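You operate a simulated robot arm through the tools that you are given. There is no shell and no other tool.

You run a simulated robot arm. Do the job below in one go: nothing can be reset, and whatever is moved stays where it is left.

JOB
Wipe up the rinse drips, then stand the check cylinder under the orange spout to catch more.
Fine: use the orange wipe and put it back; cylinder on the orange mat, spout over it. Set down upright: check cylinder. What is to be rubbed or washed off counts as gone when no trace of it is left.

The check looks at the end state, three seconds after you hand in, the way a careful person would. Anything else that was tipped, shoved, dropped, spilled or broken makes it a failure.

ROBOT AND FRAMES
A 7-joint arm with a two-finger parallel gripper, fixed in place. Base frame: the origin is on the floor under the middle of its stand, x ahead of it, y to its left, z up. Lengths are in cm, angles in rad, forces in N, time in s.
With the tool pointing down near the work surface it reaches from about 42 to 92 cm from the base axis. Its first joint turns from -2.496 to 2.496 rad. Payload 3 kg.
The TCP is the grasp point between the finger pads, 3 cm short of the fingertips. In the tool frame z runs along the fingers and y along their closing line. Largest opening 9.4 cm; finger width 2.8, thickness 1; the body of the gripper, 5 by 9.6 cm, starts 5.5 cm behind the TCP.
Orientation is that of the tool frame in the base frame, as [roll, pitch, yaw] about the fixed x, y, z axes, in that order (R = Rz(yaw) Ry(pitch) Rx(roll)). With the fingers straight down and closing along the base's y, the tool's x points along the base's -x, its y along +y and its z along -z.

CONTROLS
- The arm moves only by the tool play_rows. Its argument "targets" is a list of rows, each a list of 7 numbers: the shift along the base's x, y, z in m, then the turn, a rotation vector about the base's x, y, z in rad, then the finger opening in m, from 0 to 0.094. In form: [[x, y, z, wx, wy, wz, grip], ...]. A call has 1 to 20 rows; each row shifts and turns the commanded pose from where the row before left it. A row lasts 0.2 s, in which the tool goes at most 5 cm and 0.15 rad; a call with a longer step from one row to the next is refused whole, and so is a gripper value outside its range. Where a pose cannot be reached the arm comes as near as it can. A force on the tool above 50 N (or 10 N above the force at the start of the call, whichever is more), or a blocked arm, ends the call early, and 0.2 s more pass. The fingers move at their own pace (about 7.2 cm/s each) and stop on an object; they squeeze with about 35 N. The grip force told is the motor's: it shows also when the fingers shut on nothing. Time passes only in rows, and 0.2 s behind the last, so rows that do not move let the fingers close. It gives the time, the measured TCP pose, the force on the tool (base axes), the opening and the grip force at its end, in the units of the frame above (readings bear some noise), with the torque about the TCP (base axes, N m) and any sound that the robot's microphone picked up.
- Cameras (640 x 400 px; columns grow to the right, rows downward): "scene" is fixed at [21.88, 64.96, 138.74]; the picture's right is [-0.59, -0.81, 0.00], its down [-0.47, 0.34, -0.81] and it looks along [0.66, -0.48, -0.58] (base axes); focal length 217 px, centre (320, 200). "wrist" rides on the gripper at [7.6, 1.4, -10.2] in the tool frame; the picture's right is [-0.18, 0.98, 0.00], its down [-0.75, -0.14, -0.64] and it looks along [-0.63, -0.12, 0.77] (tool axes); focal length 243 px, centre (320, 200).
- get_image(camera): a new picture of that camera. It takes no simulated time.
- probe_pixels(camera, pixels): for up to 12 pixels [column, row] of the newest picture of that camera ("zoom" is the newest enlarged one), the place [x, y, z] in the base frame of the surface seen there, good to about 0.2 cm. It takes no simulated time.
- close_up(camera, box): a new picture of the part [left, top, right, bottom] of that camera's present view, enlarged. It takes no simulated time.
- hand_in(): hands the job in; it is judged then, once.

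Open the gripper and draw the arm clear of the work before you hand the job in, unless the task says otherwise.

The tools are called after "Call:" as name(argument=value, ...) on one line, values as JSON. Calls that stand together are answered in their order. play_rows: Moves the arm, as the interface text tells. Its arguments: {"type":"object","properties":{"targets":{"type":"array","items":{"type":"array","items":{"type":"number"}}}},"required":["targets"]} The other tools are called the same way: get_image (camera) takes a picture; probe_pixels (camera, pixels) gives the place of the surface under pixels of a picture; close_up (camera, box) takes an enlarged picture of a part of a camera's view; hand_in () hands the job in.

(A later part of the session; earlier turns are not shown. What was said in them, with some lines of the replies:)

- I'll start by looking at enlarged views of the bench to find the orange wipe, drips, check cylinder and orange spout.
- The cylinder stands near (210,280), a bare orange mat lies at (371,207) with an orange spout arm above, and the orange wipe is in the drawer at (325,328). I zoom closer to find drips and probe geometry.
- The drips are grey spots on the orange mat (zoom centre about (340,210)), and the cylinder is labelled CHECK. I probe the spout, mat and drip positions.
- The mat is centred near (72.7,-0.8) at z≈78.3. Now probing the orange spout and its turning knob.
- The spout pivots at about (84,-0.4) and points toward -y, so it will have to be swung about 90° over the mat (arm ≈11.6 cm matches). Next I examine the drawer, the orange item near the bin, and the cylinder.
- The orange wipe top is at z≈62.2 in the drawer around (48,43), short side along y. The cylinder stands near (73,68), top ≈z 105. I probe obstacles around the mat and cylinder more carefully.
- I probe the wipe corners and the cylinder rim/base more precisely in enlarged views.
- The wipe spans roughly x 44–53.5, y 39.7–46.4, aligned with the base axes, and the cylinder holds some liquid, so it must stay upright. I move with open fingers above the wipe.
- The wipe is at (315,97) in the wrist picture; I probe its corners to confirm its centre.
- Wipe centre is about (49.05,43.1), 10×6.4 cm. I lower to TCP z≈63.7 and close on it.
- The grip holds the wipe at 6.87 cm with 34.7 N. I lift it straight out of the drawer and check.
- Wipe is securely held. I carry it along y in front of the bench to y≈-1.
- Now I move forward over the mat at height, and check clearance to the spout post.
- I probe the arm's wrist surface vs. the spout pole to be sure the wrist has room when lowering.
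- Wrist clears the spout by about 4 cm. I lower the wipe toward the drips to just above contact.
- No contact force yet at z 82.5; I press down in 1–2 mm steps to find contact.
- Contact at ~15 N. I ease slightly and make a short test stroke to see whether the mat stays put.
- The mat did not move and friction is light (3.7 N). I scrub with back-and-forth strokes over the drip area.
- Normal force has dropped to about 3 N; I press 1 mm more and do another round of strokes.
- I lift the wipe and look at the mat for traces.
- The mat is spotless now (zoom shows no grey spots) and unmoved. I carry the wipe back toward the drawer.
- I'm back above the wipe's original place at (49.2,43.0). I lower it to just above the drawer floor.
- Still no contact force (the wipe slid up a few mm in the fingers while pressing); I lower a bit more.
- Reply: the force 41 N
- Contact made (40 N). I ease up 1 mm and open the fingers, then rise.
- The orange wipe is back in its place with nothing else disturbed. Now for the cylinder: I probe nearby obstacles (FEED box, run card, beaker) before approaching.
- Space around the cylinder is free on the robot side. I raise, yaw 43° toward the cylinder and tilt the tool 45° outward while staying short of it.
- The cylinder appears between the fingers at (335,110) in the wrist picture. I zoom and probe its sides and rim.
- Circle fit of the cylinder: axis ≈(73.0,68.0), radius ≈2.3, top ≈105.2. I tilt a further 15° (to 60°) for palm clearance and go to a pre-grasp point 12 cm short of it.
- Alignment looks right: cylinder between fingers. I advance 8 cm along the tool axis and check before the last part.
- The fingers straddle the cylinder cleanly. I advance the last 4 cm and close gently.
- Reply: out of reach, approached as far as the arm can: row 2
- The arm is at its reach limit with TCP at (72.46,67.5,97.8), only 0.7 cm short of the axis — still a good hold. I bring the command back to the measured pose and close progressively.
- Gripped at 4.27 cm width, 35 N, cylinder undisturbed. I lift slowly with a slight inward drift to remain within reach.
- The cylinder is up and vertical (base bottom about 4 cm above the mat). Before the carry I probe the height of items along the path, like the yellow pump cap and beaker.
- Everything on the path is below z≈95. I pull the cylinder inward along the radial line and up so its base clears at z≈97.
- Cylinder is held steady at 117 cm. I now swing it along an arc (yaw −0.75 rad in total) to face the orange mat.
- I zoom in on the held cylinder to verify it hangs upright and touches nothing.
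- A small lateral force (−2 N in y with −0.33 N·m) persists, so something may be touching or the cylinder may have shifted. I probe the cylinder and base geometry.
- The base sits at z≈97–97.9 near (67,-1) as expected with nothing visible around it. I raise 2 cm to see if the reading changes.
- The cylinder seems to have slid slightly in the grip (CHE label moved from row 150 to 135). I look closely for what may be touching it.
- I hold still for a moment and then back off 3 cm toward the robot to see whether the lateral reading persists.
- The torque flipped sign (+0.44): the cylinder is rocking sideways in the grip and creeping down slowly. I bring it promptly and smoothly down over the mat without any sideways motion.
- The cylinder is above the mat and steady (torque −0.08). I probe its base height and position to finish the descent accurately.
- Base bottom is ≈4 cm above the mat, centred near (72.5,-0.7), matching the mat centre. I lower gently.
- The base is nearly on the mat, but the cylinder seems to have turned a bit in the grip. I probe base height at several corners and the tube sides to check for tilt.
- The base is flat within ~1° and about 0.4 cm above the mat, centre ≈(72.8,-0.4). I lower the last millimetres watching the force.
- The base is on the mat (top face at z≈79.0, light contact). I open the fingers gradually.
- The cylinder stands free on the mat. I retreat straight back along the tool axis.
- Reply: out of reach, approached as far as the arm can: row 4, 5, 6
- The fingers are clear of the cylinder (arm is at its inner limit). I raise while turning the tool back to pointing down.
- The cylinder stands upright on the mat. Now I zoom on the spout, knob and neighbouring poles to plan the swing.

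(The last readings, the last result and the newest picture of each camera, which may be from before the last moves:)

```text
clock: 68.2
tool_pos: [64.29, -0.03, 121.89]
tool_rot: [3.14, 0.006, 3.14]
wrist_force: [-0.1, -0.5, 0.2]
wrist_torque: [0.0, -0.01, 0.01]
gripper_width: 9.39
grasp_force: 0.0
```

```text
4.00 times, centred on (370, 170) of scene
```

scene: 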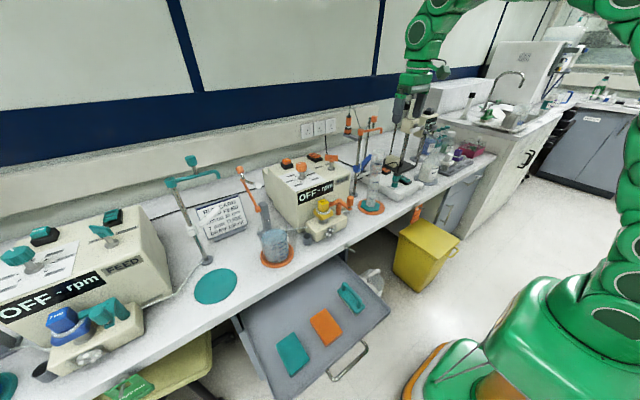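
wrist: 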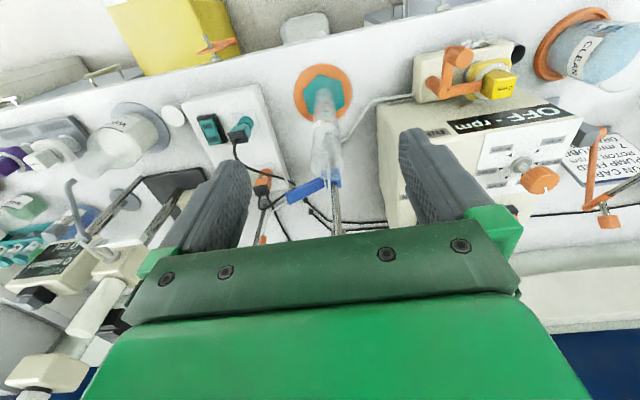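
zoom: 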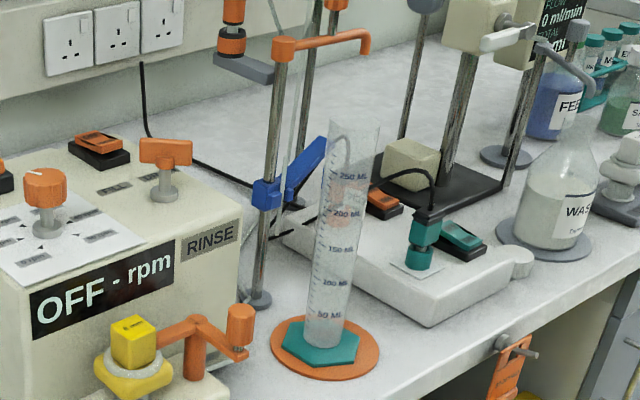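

Call:
close_up(camera="scene", box=[340, 100, 400, 140])

Call:
probe_pixels(camera="zoom", pixels=[[363, 162], [363, 200], [340, 195], [388, 195], [352, 250], [230, 295], [230, 335], [320, 182], [310, 230], [432, 330], [440, 290], [130, 370]])

```text
10.00 times, centred on (370, 120) of scene
```

zoom: 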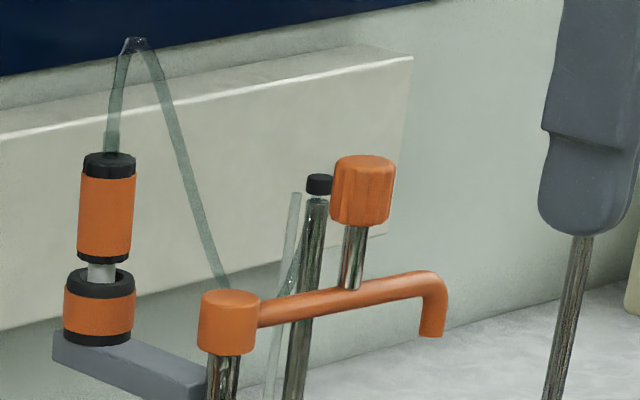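

```text
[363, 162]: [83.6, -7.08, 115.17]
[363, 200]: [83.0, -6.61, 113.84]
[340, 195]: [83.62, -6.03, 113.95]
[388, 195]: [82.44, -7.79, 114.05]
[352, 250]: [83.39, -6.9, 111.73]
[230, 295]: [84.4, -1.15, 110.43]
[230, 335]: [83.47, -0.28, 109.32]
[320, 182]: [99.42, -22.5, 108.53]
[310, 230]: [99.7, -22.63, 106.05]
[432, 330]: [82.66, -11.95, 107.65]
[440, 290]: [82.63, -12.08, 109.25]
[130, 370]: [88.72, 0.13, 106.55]
```

Knob ≈(83.8,-7.3), z 112.4–115.3; pivot ≈(84.3,-0.9); the arm must swing about −86° so the tip goes over the cylinder at (72.9,-0.6). I move above the knob, turning the tool yaw by +45° so open fingers can cage the knob.

Call:
play_rows(targets=[[0.012, -0.005, 0, 0, 0, 0.1, 0.094], [0.024, -0.009, 0, 0, 0, 0.115, 0.094], [0.026, -0.01, 0, 0, 0, 0.115, 0.094], [0.026, -0.01, 0, 0, 0, 0.115, 0.094], [0.026, -0.01, 0, 0, 0, 0.115, 0.094], [0.026, -0.01, 0, 0, 0, 0.115, 0.094], [0.026, -0.01, 0, 0, 0, 0.11, 0.094], [0.02, -0.006, 0, 0, 0, 0, 0.094], [0.009, -0.003, 0, 0, 0, 0, 0.094], [0, 0, 0, 0, 0, 0, 0.094]])

Call:
get_image(camera="wrist")

Call:
close_up(camera="scene", box=[320, 60, 440, 220])

```text
clock: 70.4
tool_pos: [80.43, -7.39, 115.57]
tool_rot: [3.139, 0.009, -2.356]
wrist_force: [-1.0, 1.1, 0.0]
wrist_torque: [0.01, -0.01, 0.0]
gripper_width: 9.39
grasp_force: 0.1
out of reach, approached as far as the arm can: row 6, 8, 9
```

```text
taken
```

wrist: 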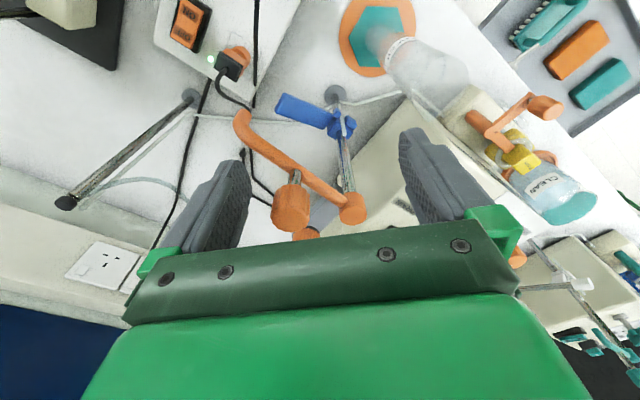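

```text
2.50 times, centred on (380, 140) of scene
```

zoom: 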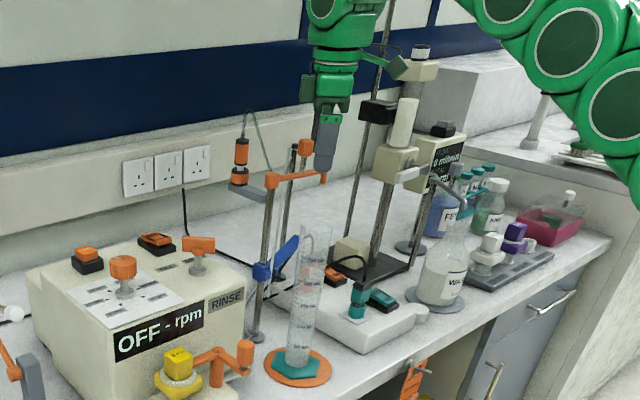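

The straight-down tool is at its reach limit (x 80.4), so I back off slightly, raise and tilt the tool 25° outward to gain reach.

Call:
play_rows(targets=[[-0.015, 0, 0.015, 0, 0, 0, 0.094], [-0.015, 0, 0.02, 0, 0, 0, 0.094], [0, 0, 0.005, 0, -0.109, 0, 0.094], [0, 0, 0.005, 0, -0.109, 0, 0.094], [0, 0, 0.005, 0, -0.109, 0, 0.094], [0, 0, 0, 0, -0.109, 0, 0.094], [0, 0, 0, 0, 0, 0, 0.094]])

Call:
get_image(camera="wrist")

```text
clock: 72.0
tool_pos: [77.28, -7.26, 120.54]
tool_rot: [-2.823, 0.312, -2.306]
wrist_force: [-0.1, -0.3, -0.9]
wrist_torque: [-0.01, -0.01, 0.0]
gripper_width: 9.43
grasp_force: 0.0
```

```text
taken
```

wrist: 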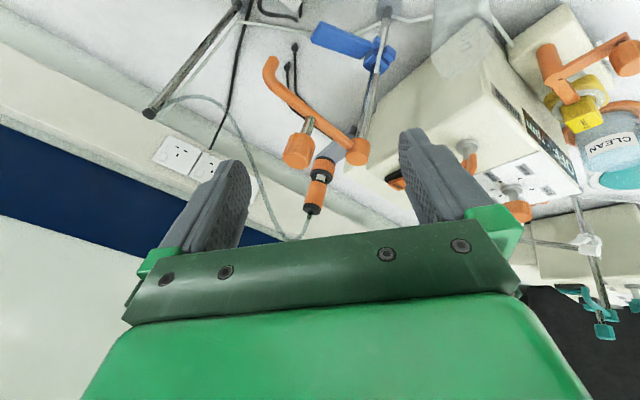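

Tilt reached. I probe the knob, cap and spout from the wrist view for a second position estimate.

Call:
close_up(camera="wrist", box=[230, 40, 400, 220])

Call:
probe_pixels(camera="wrist", pixels=[[296, 158], [299, 145], [287, 150], [308, 155], [308, 125], [358, 158], [356, 148], [330, 125], [300, 95], [268, 65], [270, 75], [320, 175]])

```text
2.22 times, centred on (315, 130) of wrist
```

zoom: 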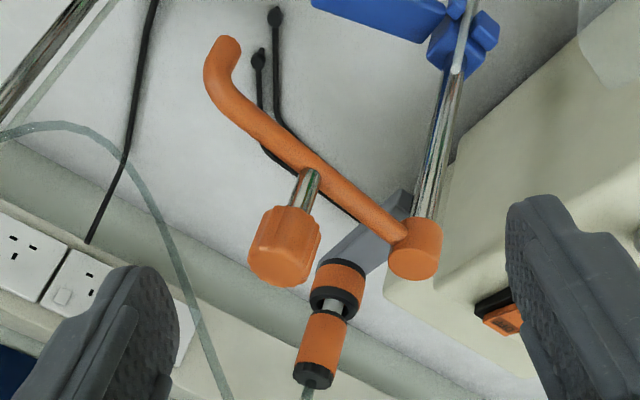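

```text
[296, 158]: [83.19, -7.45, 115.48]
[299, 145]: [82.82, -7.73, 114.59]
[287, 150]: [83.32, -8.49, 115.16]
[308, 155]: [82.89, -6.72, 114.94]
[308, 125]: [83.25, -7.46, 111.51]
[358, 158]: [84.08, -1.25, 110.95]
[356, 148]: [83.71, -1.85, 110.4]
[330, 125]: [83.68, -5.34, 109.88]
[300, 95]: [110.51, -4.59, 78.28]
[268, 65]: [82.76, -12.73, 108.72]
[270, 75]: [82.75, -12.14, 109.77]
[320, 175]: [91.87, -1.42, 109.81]
```

Knob centre ≈(83.8,-7.45), top 115.5; pivot ≈(84.3,-1.1). I check the thin transparent tube nearby so the far finger won't touch it.

Call:
probe_pixels(camera="zoom", pixels=[[192, 310], [180, 270], [160, 215], [135, 165], [100, 135], [50, 124], [215, 370], [312, 375], [325, 330], [340, 290], [12, 130], [225, 395]])

```text
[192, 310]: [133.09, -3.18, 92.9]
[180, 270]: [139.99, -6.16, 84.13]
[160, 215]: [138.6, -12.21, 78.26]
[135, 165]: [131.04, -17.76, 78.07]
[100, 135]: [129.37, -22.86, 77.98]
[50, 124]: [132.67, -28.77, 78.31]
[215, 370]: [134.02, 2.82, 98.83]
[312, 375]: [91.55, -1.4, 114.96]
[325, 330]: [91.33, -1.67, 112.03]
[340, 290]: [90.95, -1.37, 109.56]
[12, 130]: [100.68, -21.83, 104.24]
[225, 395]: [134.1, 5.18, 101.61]
```

The tube runs around x≥95, well beyond. I move over the knob at z≈120.5 with a 7 cm opening.

Call:
play_rows(targets=[[0.01, 0, 0, 0, 0, 0, 0.07], [0.018, -0.001, 0, 0, 0, 0, 0.07], [0.018, -0.001, 0, 0, 0, 0, 0.07], [0.01, 0, 0, 0, 0, 0, 0.07], [0.0036, 0, 0, 0, 0, 0, 0.07], [0, 0, 0, 0, 0, 0, 0.07]])

Call:
get_image(camera="wrist")

Call:
close_up(camera="scene", box=[330, 70, 430, 150])

```text
clock: 73.4
tool_pos: [83.21, -7.45, 120.51]
tool_rot: [-2.822, 0.312, -2.306]
wrist_force: [-0.4, 0.6, -0.7]
wrist_torque: [-0.02, 0.01, 0.03]
gripper_width: 6.97
grasp_force: 0.2
```

```text
taken
```

wrist: 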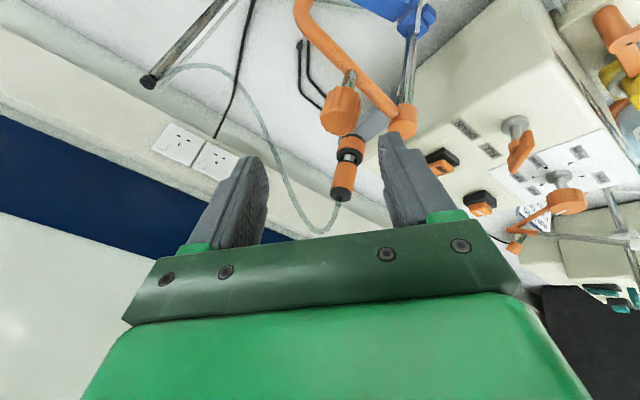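

```text
5.00 times, centred on (380, 110) of scene
```

zoom: 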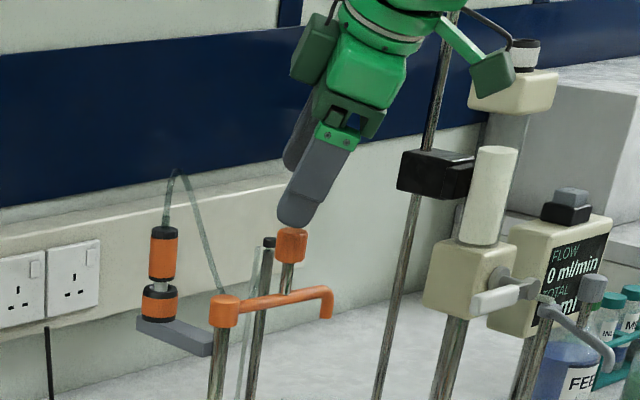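

The hand is above the knob. I check the distance to the thin pole and black clamp at right before lowering.

Call:
probe_pixels(camera="zoom", pixels=[[408, 230], [425, 170], [490, 190], [310, 180], [290, 240], [370, 70], [495, 75], [325, 60]])

Call:
probe_pixels(camera="wrist", pixels=[[340, 125], [338, 105], [325, 108], [355, 105], [402, 128], [402, 110], [345, 195], [235, 190], [395, 180]])

```text
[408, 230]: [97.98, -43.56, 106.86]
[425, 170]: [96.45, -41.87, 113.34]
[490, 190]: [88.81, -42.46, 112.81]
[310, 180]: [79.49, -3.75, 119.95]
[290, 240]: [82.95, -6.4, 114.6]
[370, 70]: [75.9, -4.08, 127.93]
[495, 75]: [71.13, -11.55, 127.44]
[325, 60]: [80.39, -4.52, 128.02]
```

```text
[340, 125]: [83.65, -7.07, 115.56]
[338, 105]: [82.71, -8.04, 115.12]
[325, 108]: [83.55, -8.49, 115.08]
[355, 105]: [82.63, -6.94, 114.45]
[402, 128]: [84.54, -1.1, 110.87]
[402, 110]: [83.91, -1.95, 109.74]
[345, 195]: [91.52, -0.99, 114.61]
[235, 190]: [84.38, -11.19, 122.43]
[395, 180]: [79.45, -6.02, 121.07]
```

Knob centre confirmed at ≈(83.8,-7.35), directly under the fingers, and the pole is far away. I lower the open fingers around the knob.

Call:
play_rows(targets=[[0, 0, -0.01, 0, 0, 0, 0.07], [0, 0, -0.015, 0, 0, 0, 0.07], [0, 0, -0.015, 0, 0, 0, 0.07], [0, 0, -0.01, 0, 0, 0, 0.07], [0, 0, -0.004, 0, 0, 0, 0.07], [0, 0, 0, 0, 0, 0, 0.07]])

Call:
get_image(camera="wrist")

Call:
close_up(camera="scene", box=[340, 90, 400, 140])

```text
clock: 74.8
tool_pos: [83.34, -7.44, 115.13]
tool_rot: [-2.825, 0.314, -2.305]
wrist_force: [0.0, 0.0, 0.2]
wrist_torque: [0.02, 0.0, -0.02]
gripper_width: 6.99
grasp_force: 0.0
```

```text
taken
```

wrist: 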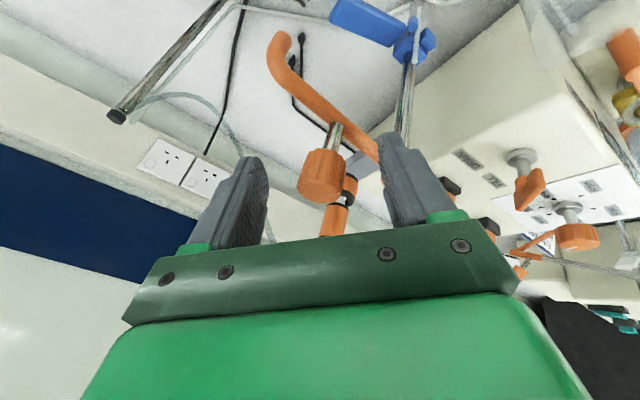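

```text
8.00 times, centred on (370, 115) of scene
```

zoom: 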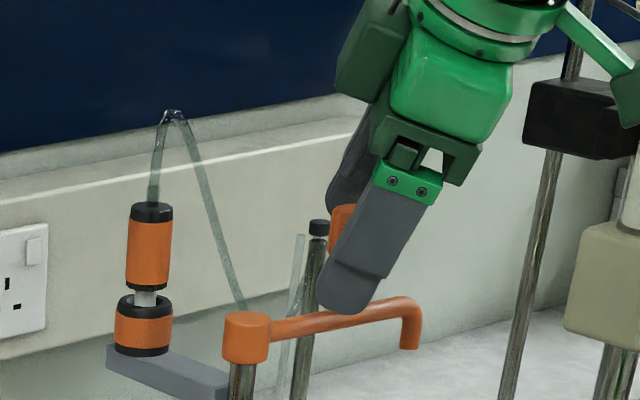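

The knob sits between the fingers. I narrow the opening to 4.2 cm and start the arc with the first few small steps to see that the spout follows.

Call:
play_rows(targets=[[0, 0, 0, 0, 0, 0, 0.055], [0, 0, 0, 0, 0, 0, 0.042], [0, 0, 0, 0, 0, 0, 0.042], [-0.0096, 0.0016, 0, 0, 0, 0, 0.042], [-0.0092, 0.003, 0, 0, 0, 0, 0.042], [-0.0087, 0.0044, 0, 0, 0, 0, 0.042], [0, 0, 0, 0, 0, 0, 0.042]])

Call:
get_image(camera="wrist")

Call:
close_up(camera="scene", box=[330, 90, 410, 220])

```text
clock: 76.4
tool_pos: [80.52, -6.33, 115.06]
tool_rot: [-2.827, 0.31, -2.306]
wrist_force: [0.2, 1.4, 0.0]
wrist_torque: [0.0, -0.02, -0.02]
gripper_width: 4.19
grasp_force: 0.0
```

```text
taken
```

wrist: 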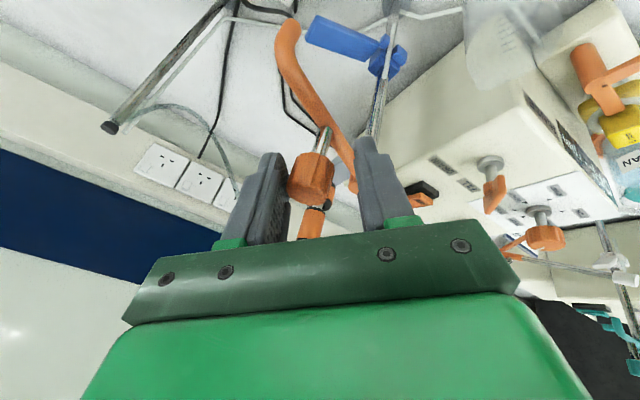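

```text
3.08 times, centred on (370, 155) of scene
```

zoom: 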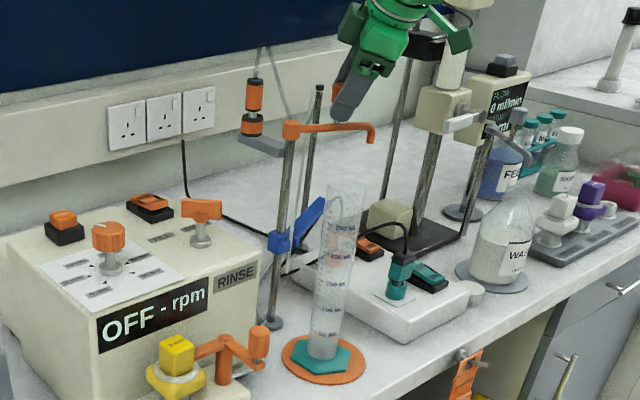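

The spout follows with almost no force. I continue the arc to near the final angle.

Call:
play_rows(targets=[[-0.008, 0.0057, 0, 0, 0, 0, 0.042], [-0.007, 0.0068, 0, 0, 0, 0, 0.042], [-0.0058, 0.0077, 0, 0, 0, 0, 0.042], [-0.0046, 0.0086, 0, 0, 0, 0, 0.042], [-0.0032, 0.0092, 0, 0, 0, 0, 0.042], [-0.0018, 0.0095, 0, 0, 0, 0, 0.042], [0, 0, 0, 0, 0, 0, 0.042]])

Call:
get_image(camera="wrist")

Call:
close_up(camera="scene", box=[340, 90, 410, 160])

```text
clock: 78.0
tool_pos: [77.58, -1.84, 115.22]
tool_rot: [-2.823, 0.312, -2.305]
wrist_force: [1.5, 0.6, -0.4]
wrist_torque: [0.01, -0.01, 0.0]
gripper_width: 4.25
grasp_force: 0.3
```

```text
taken
```

wrist: 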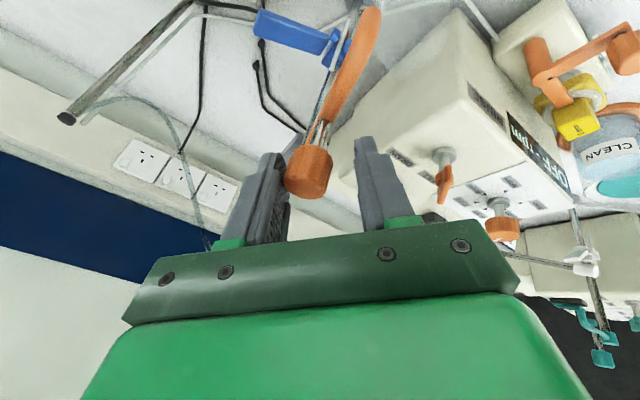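

```text
5.71 times, centred on (375, 125) of scene
```

zoom: 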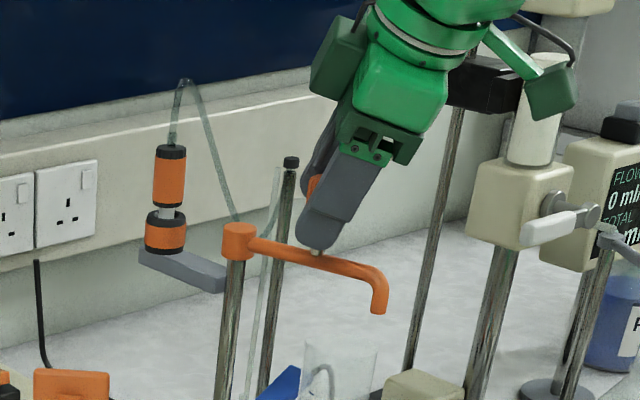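

The spout has swung most of the way. I probe its tip and the cap for the current angle.

Call:
probe_pixels(camera="zoom", pixels=[[379, 305], [380, 285], [355, 270], [300, 255], [237, 228], [330, 262]])

Call:
probe_pixels(camera="wrist", pixels=[[308, 175], [320, 135], [350, 80], [368, 25]])

```text
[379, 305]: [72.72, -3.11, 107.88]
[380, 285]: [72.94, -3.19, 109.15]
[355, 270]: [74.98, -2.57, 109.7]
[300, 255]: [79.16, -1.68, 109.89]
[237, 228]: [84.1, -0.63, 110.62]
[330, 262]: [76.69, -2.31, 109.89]
```

```text
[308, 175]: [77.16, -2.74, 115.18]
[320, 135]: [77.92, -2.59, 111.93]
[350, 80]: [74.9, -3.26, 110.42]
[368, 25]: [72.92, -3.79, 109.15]
```

The tip is at about (73.0,-3.4) and needs roughly 2.8 cm more in +y. I first probe the cylinder's rim for its exact axis.

Call:
close_up(camera="scene", box=[355, 140, 395, 220])

Call:
probe_pixels(camera="zoom", pixels=[[285, 180], [300, 180], [315, 180], [330, 180], [345, 180], [280, 260], [295, 260], [310, 260], [325, 260], [340, 260], [300, 330], [320, 130]])

```text
5.00 times, centred on (375, 180) of scene
```

zoom: 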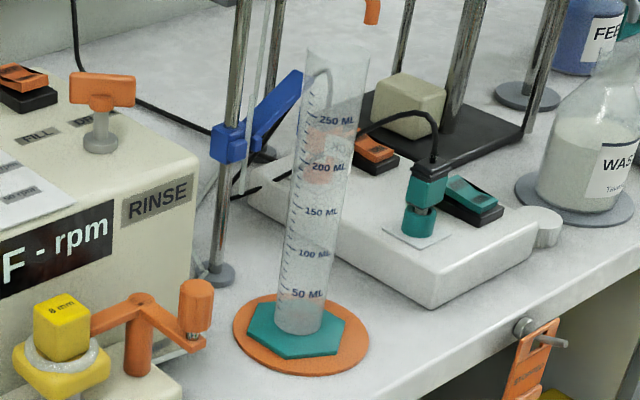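

```text
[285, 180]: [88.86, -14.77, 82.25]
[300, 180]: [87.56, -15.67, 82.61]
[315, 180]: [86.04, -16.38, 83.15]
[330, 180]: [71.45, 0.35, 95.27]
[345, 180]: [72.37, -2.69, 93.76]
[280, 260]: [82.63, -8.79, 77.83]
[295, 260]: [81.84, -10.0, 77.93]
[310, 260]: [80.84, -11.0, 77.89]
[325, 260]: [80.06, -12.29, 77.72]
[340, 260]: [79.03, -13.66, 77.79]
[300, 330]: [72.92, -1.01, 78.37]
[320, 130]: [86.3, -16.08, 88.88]
```

Call:
close_up(camera="scene", box=[345, 185, 395, 220])

Call:
probe_pixels(camera="zoom", pixels=[[232, 220], [303, 262], [398, 255], [415, 200], [250, 165], [345, 255], [265, 240], [410, 225], [300, 215], [325, 225], [350, 222], [370, 205]])

Call:
close_up(camera="scene", box=[355, 140, 395, 165])

Call:
probe_pixels(camera="zoom", pixels=[[230, 160], [240, 140], [250, 150], [380, 180], [400, 170], [390, 200], [300, 180], [340, 170], [320, 210], [280, 200], [370, 150], [230, 180]])

```text
11.43 times, centred on (370, 202) of scene
```

zoom: 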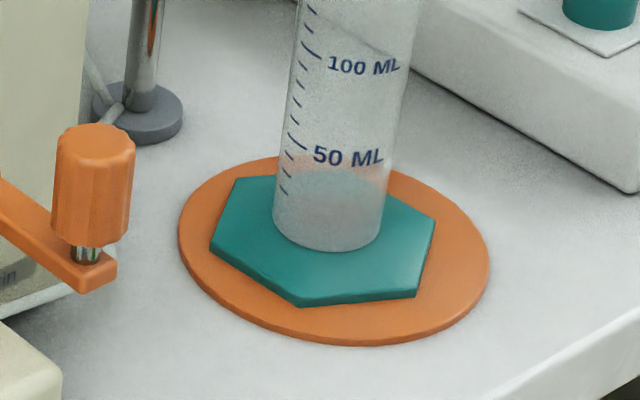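

```text
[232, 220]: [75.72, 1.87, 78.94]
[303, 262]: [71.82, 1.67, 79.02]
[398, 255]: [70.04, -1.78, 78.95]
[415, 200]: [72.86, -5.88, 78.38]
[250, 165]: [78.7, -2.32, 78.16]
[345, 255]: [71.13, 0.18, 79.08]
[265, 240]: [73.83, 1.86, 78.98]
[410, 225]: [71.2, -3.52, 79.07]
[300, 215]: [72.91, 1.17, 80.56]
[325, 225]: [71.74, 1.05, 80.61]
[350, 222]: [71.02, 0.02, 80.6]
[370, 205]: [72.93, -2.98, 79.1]
```

```text
16.00 times, centred on (375, 152) of scene
```

zoom: 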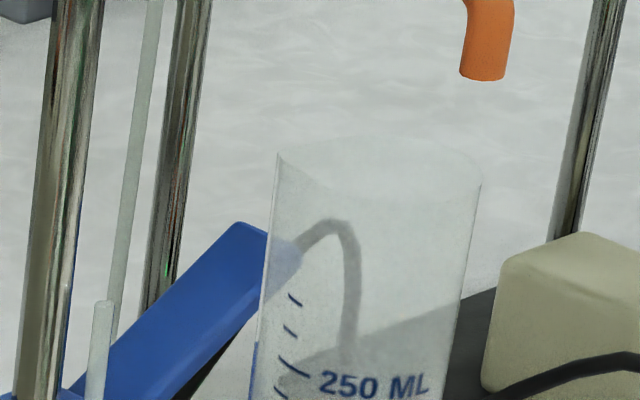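

```text
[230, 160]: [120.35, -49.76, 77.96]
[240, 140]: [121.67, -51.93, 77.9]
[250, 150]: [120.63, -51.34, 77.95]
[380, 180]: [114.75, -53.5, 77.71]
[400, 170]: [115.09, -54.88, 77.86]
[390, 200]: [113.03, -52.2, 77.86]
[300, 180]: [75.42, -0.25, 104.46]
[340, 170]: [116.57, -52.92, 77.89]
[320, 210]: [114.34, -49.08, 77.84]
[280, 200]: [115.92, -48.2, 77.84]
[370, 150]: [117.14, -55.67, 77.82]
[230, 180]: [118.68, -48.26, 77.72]
```

The axis is near (72.9,-0.9). I push the knob a further ~1.35 cm in +y, which moves the tip about 2.4 cm.

Call:
play_rows(targets=[[-0.0007, 0.007, 0, 0, 0, 0, 0.042], [-0.0003, 0.0065, 0, 0, 0, 0, 0.042], [0, 0, 0, 0, 0, 0, 0.042]])

Call:
get_image(camera="wrist")

Call:
close_up(camera="scene", box=[355, 120, 395, 165])

Call:
probe_pixels(camera="zoom", pixels=[[372, 235], [372, 215], [350, 190], [250, 175], [180, 150], [310, 185]])

```text
clock: 78.8
tool_pos: [77.44, -0.51, 115.19]
tool_rot: [-2.823, 0.313, -2.307]
wrist_force: [0.5, -0.4, 1.2]
wrist_torque: [-0.07, -0.03, 0.04]
gripper_width: 4.27
grasp_force: 1.0
```

```text
taken
```

wrist: 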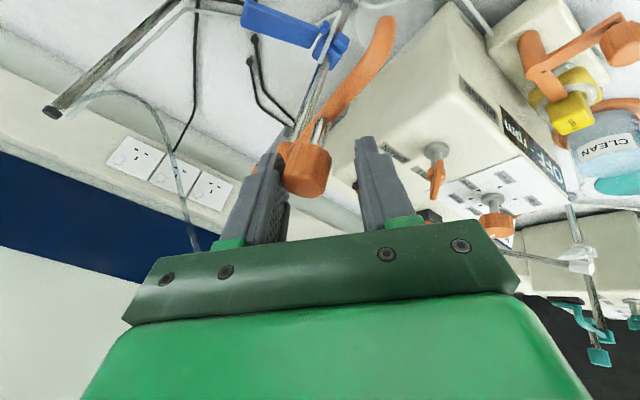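

```text
8.89 times, centred on (375, 142) of scene
```

zoom: 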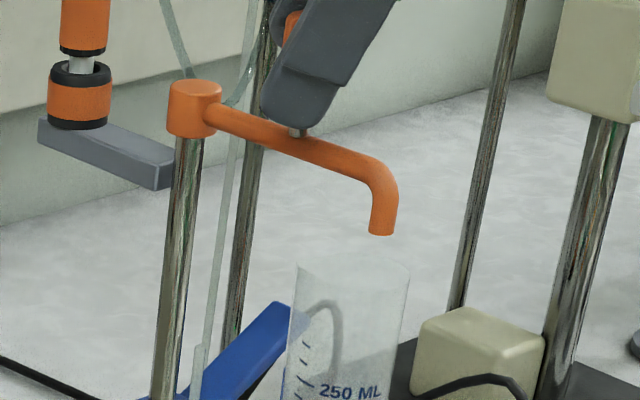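

```text
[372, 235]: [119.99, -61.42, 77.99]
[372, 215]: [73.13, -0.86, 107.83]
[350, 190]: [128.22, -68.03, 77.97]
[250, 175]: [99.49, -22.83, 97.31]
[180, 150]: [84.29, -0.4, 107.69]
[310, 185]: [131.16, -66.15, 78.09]
```

The tip now appears over the cylinder mouth (tip (381,235), rim centre (353,268) in zoom). I probe the tip more finely.

Call:
close_up(camera="scene", box=[360, 132, 392, 160])

Call:
probe_pixels(camera="zoom", pixels=[[420, 150], [430, 150], [440, 150], [450, 150], [430, 175], [440, 180], [425, 120], [440, 120], [300, 255], [310, 250], [400, 290], [460, 285]])

```text
14.29 times, centred on (376, 146) of scene
```

zoom: 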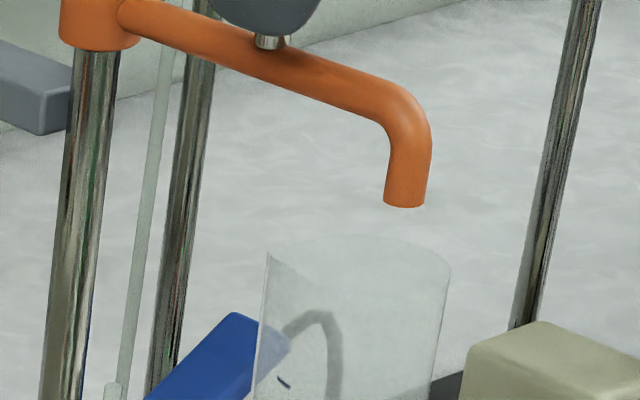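

```text
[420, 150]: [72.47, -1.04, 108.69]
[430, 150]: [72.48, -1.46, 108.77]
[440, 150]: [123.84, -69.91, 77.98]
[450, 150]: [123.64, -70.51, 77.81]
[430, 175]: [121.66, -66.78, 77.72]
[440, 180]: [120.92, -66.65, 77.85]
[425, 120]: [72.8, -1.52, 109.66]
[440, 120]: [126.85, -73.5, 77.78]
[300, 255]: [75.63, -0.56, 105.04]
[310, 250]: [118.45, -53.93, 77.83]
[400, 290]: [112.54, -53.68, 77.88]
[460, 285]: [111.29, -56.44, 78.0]
```

Call:
probe_pixels(camera="zoom", pixels=[[408, 160], [407, 185], [395, 190], [418, 190], [405, 203], [390, 160], [100, 20], [95, 40], [267, 252], [449, 268], [272, 256], [285, 262]])

```text
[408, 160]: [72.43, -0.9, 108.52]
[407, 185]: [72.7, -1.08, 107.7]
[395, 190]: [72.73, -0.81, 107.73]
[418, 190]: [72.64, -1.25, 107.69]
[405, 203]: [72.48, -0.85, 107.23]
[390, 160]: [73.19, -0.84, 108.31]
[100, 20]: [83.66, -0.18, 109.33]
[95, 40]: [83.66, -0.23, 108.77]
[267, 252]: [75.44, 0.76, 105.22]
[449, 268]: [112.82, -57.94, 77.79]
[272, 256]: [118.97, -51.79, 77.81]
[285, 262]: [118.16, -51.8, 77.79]
```

Tip centre ≈(72.95,-1.4), mouth axis ≈(73.3,-0.9): I nudge the knob another 0.3 cm in +y, then open the fingers.

Call:
play_rows(targets=[[0, 0.003, 0, 0, 0, 0, 0.042], [0, 0, 0, 0, 0, 0, 0.042], [0, 0, 0, 0, 0, 0, 0.042]])

Call:
close_up(camera="scene", box=[360, 132, 392, 160])

Call:
probe_pixels(camera="zoom", pixels=[[398, 165], [395, 190], [385, 190], [405, 190], [390, 205], [267, 252], [275, 248], [290, 250], [300, 255], [320, 260]])

```text
clock: 79.6
tool_pos: [77.4, -0.23, 115.23]
tool_rot: [-2.824, 0.312, -2.305]
wrist_force: [2.2, -4.1, 1.3]
wrist_torque: [-0.1, 0.01, -0.03]
gripper_width: 4.44
grasp_force: 2.3
```

```text
14.29 times, centred on (376, 146) of scene
```

zoom: 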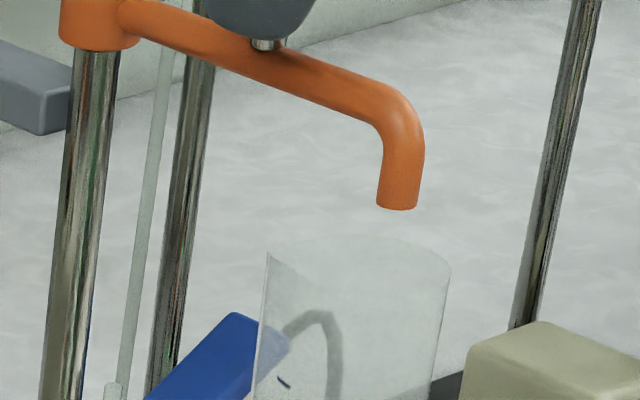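

```text
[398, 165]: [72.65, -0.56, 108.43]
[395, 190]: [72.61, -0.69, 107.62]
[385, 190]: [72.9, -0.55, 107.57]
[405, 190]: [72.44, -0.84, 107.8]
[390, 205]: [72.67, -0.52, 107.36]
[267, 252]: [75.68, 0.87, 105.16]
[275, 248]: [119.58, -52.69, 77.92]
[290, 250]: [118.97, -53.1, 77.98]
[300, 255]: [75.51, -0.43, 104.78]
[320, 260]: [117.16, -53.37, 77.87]
```

The spout now points straight out over the cylinder and seems at or near its end stop (4 N reaction). I open the fingers and rise clear.

Call:
play_rows(targets=[[0, -0.002, 0, 0, 0, 0, 0.042], [0, 0, 0, 0, 0, 0, 0.06], [0, 0, 0, 0, 0, 0, 0.07], [0, 0, 0, 0, 0, 0, 0.07], [0, 0, 0.01, 0, 0, 0, 0.07], [0, 0, 0.02, 0, 0, 0, 0.07], [0, 0, 0.02, 0, 0, 0, 0.07], [-0.01, 0, 0.02, 0, 0, 0, 0.07], [-0.02, 0, 0.02, 0, 0, 0, 0.07], [0, 0, 0, 0, 0, 0, 0.07]])

Call:
get_image(camera="wrist")

Call:
close_up(camera="scene", box=[340, 100, 400, 225])

```text
clock: 81.8
tool_pos: [74.41, -0.38, 124.25]
tool_rot: [-2.823, 0.313, -2.304]
wrist_force: [0.1, -0.8, 0.4]
wrist_torque: [0.02, -0.02, 0.01]
gripper_width: 7.01
grasp_force: 0.1
```

```text
taken
```

wrist: 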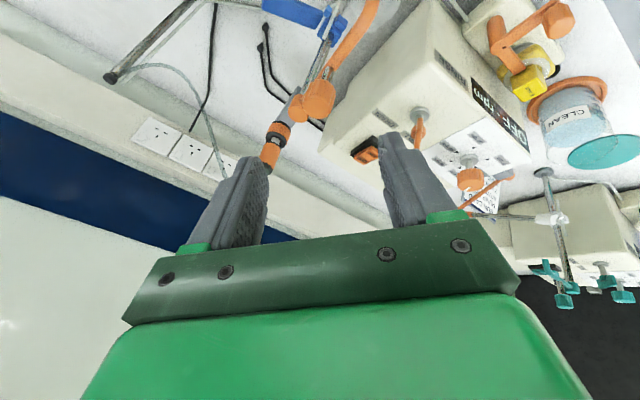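

```text
3.20 times, centred on (370, 162) of scene
```

zoom: 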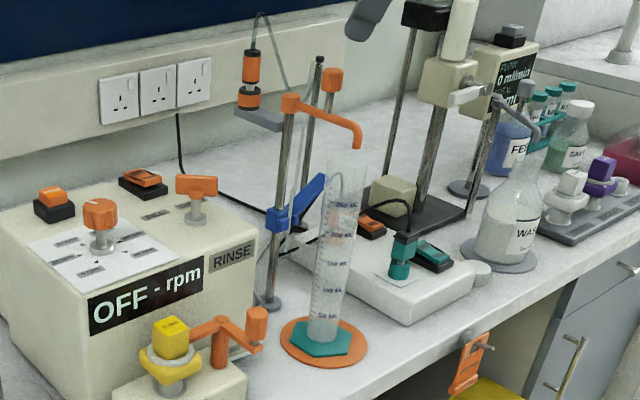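

Spout and cylinder look right from the scene. I back off toward the robot, restore the tool to straight down, and get a wrist view to check alignment.

Call:
play_rows(targets=[[-0.015, 0, 0.005, 0, 0.109, 0, 0.07], [-0.02, 0, 0, 0, 0.109, 0, 0.07], [-0.02, 0, 0, 0, 0.109, 0, 0.07], [-0.02, 0, 0, 0, 0.109, 0, 0.07], [-0.02, 0, -0.005, 0, 0, -0.131, 0.07], [-0.02, 0, -0.005, 0, 0, -0.131, 0.07], [-0.02, 0, -0.005, 0, 0, -0.131, 0.07], [-0.01, 0, -0.005, 0, 0, -0.131, 0.07], [0, 0, -0.005, 0, 0, -0.131, 0.07], [0, 0, -0.005, 0, 0, -0.13, 0.07], [0, 0, 0, 0, 0, 0, 0.07]])

Call:
get_image(camera="wrist")

Call:
get_image(camera="scene")

```text
clock: 84.2
tool_pos: [59.86, -0.45, 121.66]
tool_rot: [3.14, 0.005, 3.138]
wrist_force: [0.5, 0.4, -0.1]
wrist_torque: [-0.04, 0.01, 0.02]
gripper_width: 7.02
grasp_force: 0.1
```

```text
taken
```

wrist: 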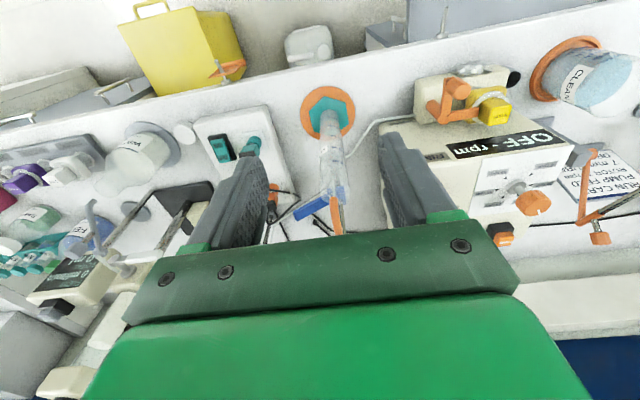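

```text
taken
```

scene: 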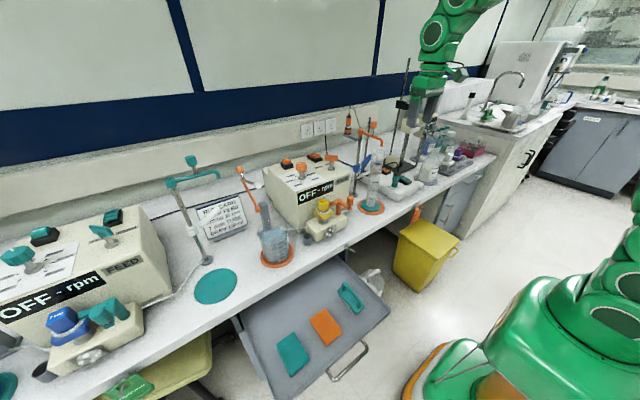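

I back off a bit more for a clearer look at the spout tip over the cylinder's mouth.

Call:
play_rows(targets=[[-0.02, 0, 0.02, 0, 0, 0, 0.094], [-0.03, 0, 0.03, 0, 0, 0, 0.094], [-0.03, 0, 0.03, 0, 0, 0, 0.094], [-0.02, 0, 0.02, 0, 0, 0, 0.094], [0, 0, 0, 0, 0, 0, 0.094]])

Call:
close_up(camera="wrist", box=[280, 80, 400, 220])

Call:
get_image(camera="wrist")

```text
clock: 85.4
tool_pos: [49.88, -0.23, 131.65]
tool_rot: [3.14, 0.01, 3.14]
wrist_force: [0.0, 0.2, 0.3]
wrist_torque: [0.0, -0.04, -0.02]
gripper_width: 9.39
grasp_force: 0.0
```

```text
2.86 times, centred on (340, 150) of wrist
```

zoom: 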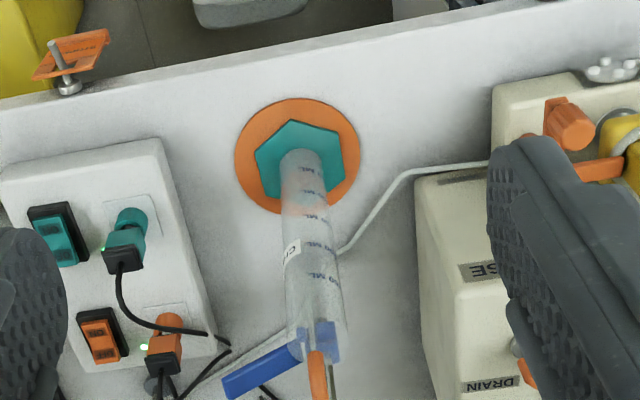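

```text
taken
```

wrist: 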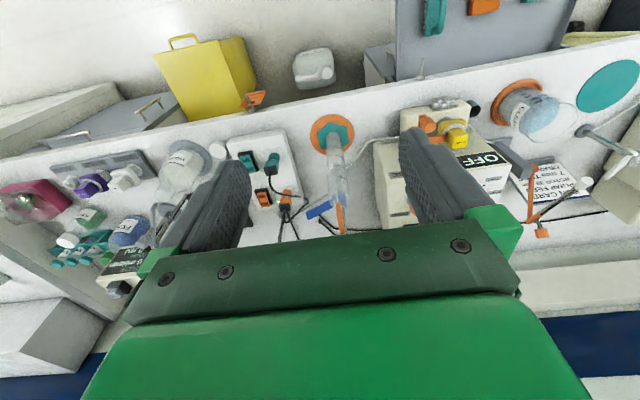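

Call:
close_up(camera="wrist", box=[315, 170, 365, 232])

Call:
close_up(camera="scene", box=[355, 125, 395, 165])

```text
6.45 times, centred on (340, 201) of wrist
```

zoom: 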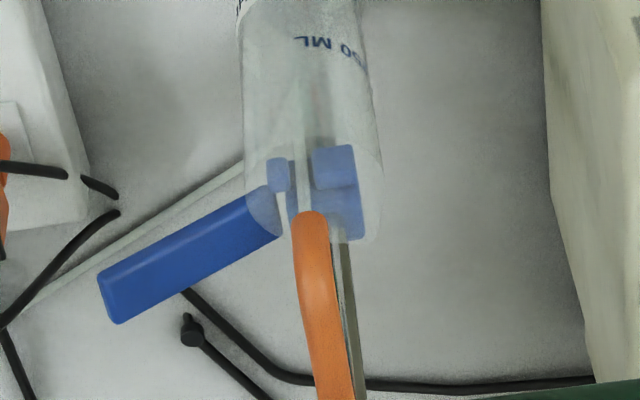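

```text
10.00 times, centred on (375, 145) of scene
```

zoom: 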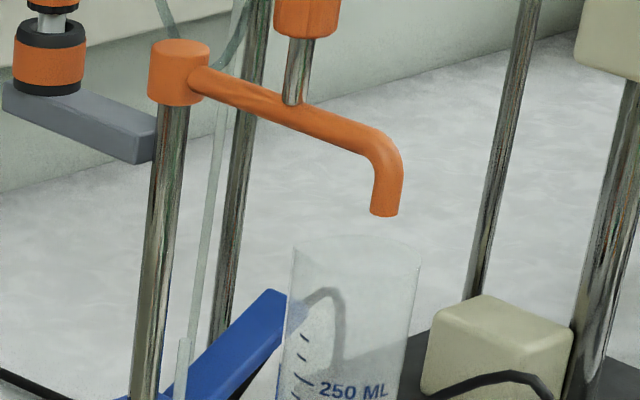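

The outlet is laterally centred on the tube (wrist view), and projecting the measured axis puts the tip within about 0.5 cm of the mouth's centre. I do a last check of the mats, wipe and drawer for anything disturbed.

Call:
close_up(camera="scene", box=[345, 185, 395, 220])

Call:
close_up(camera="scene", box=[160, 170, 300, 310])

Call:
close_up(camera="scene", box=[265, 270, 375, 390])

Call:
close_up(camera="scene", box=[230, 90, 430, 280])

```text
11.43 times, centred on (370, 202) of scene
```

zoom: 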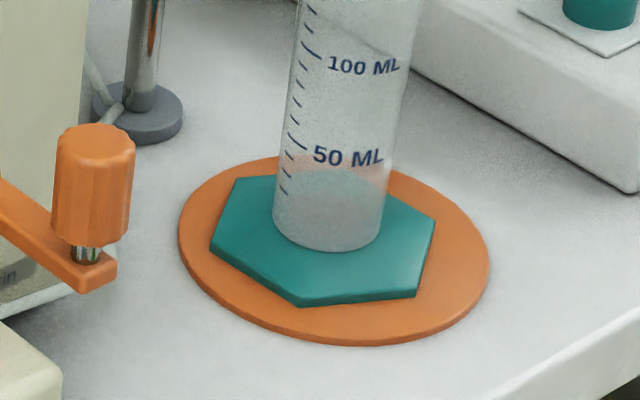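

```text
2.86 times, centred on (230, 240) of scene
```

zoom: 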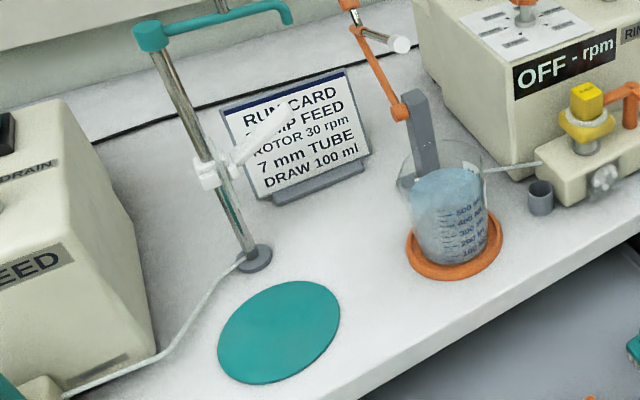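

```text
3.33 times, centred on (320, 330) of scene
```

zoom: 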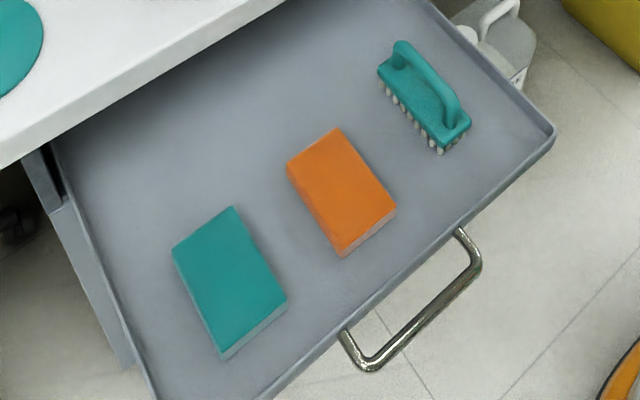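

```text
2.11 times, centred on (330, 185) of scene
```

zoom: 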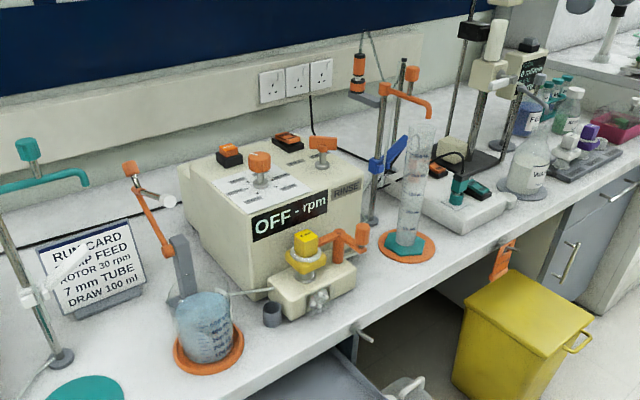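

Mat clean, cylinder upright on the orange mat with the orange spout over its mouth, wipe back in its place, nothing else disturbed; the arm is open and clear. I hand in.

Call:
hand_in()

```text
The job is handed in.
```

I wiped up the rinse drips, and the check cylinder now stands upright on the orange mat with the orange spout over its mouth. The job is handed in.

- **Drips:** no trace is left on the orange mat, and the mat did not move.
- **Orange wipe:** it is back in the drawer within about 0.3 cm of where it lay.
- **Check cylinder:** it sits fully on the mat. It rocked and slid down a little in the grip while I carried it. It turned slightly on its own axis as I lowered it, but it was set down flat.
- **Orange spout:** it pointed away from the mat, so I swung it round by its knob. By my measurements the tip is about 0.5 cm off the cylinder's centre, well inside the mouth, and about 2 cm above the rim.

Close-ups at the end showed nothing else tipped, shoved or spilled. The gripper is open and the arm is clear of the work.
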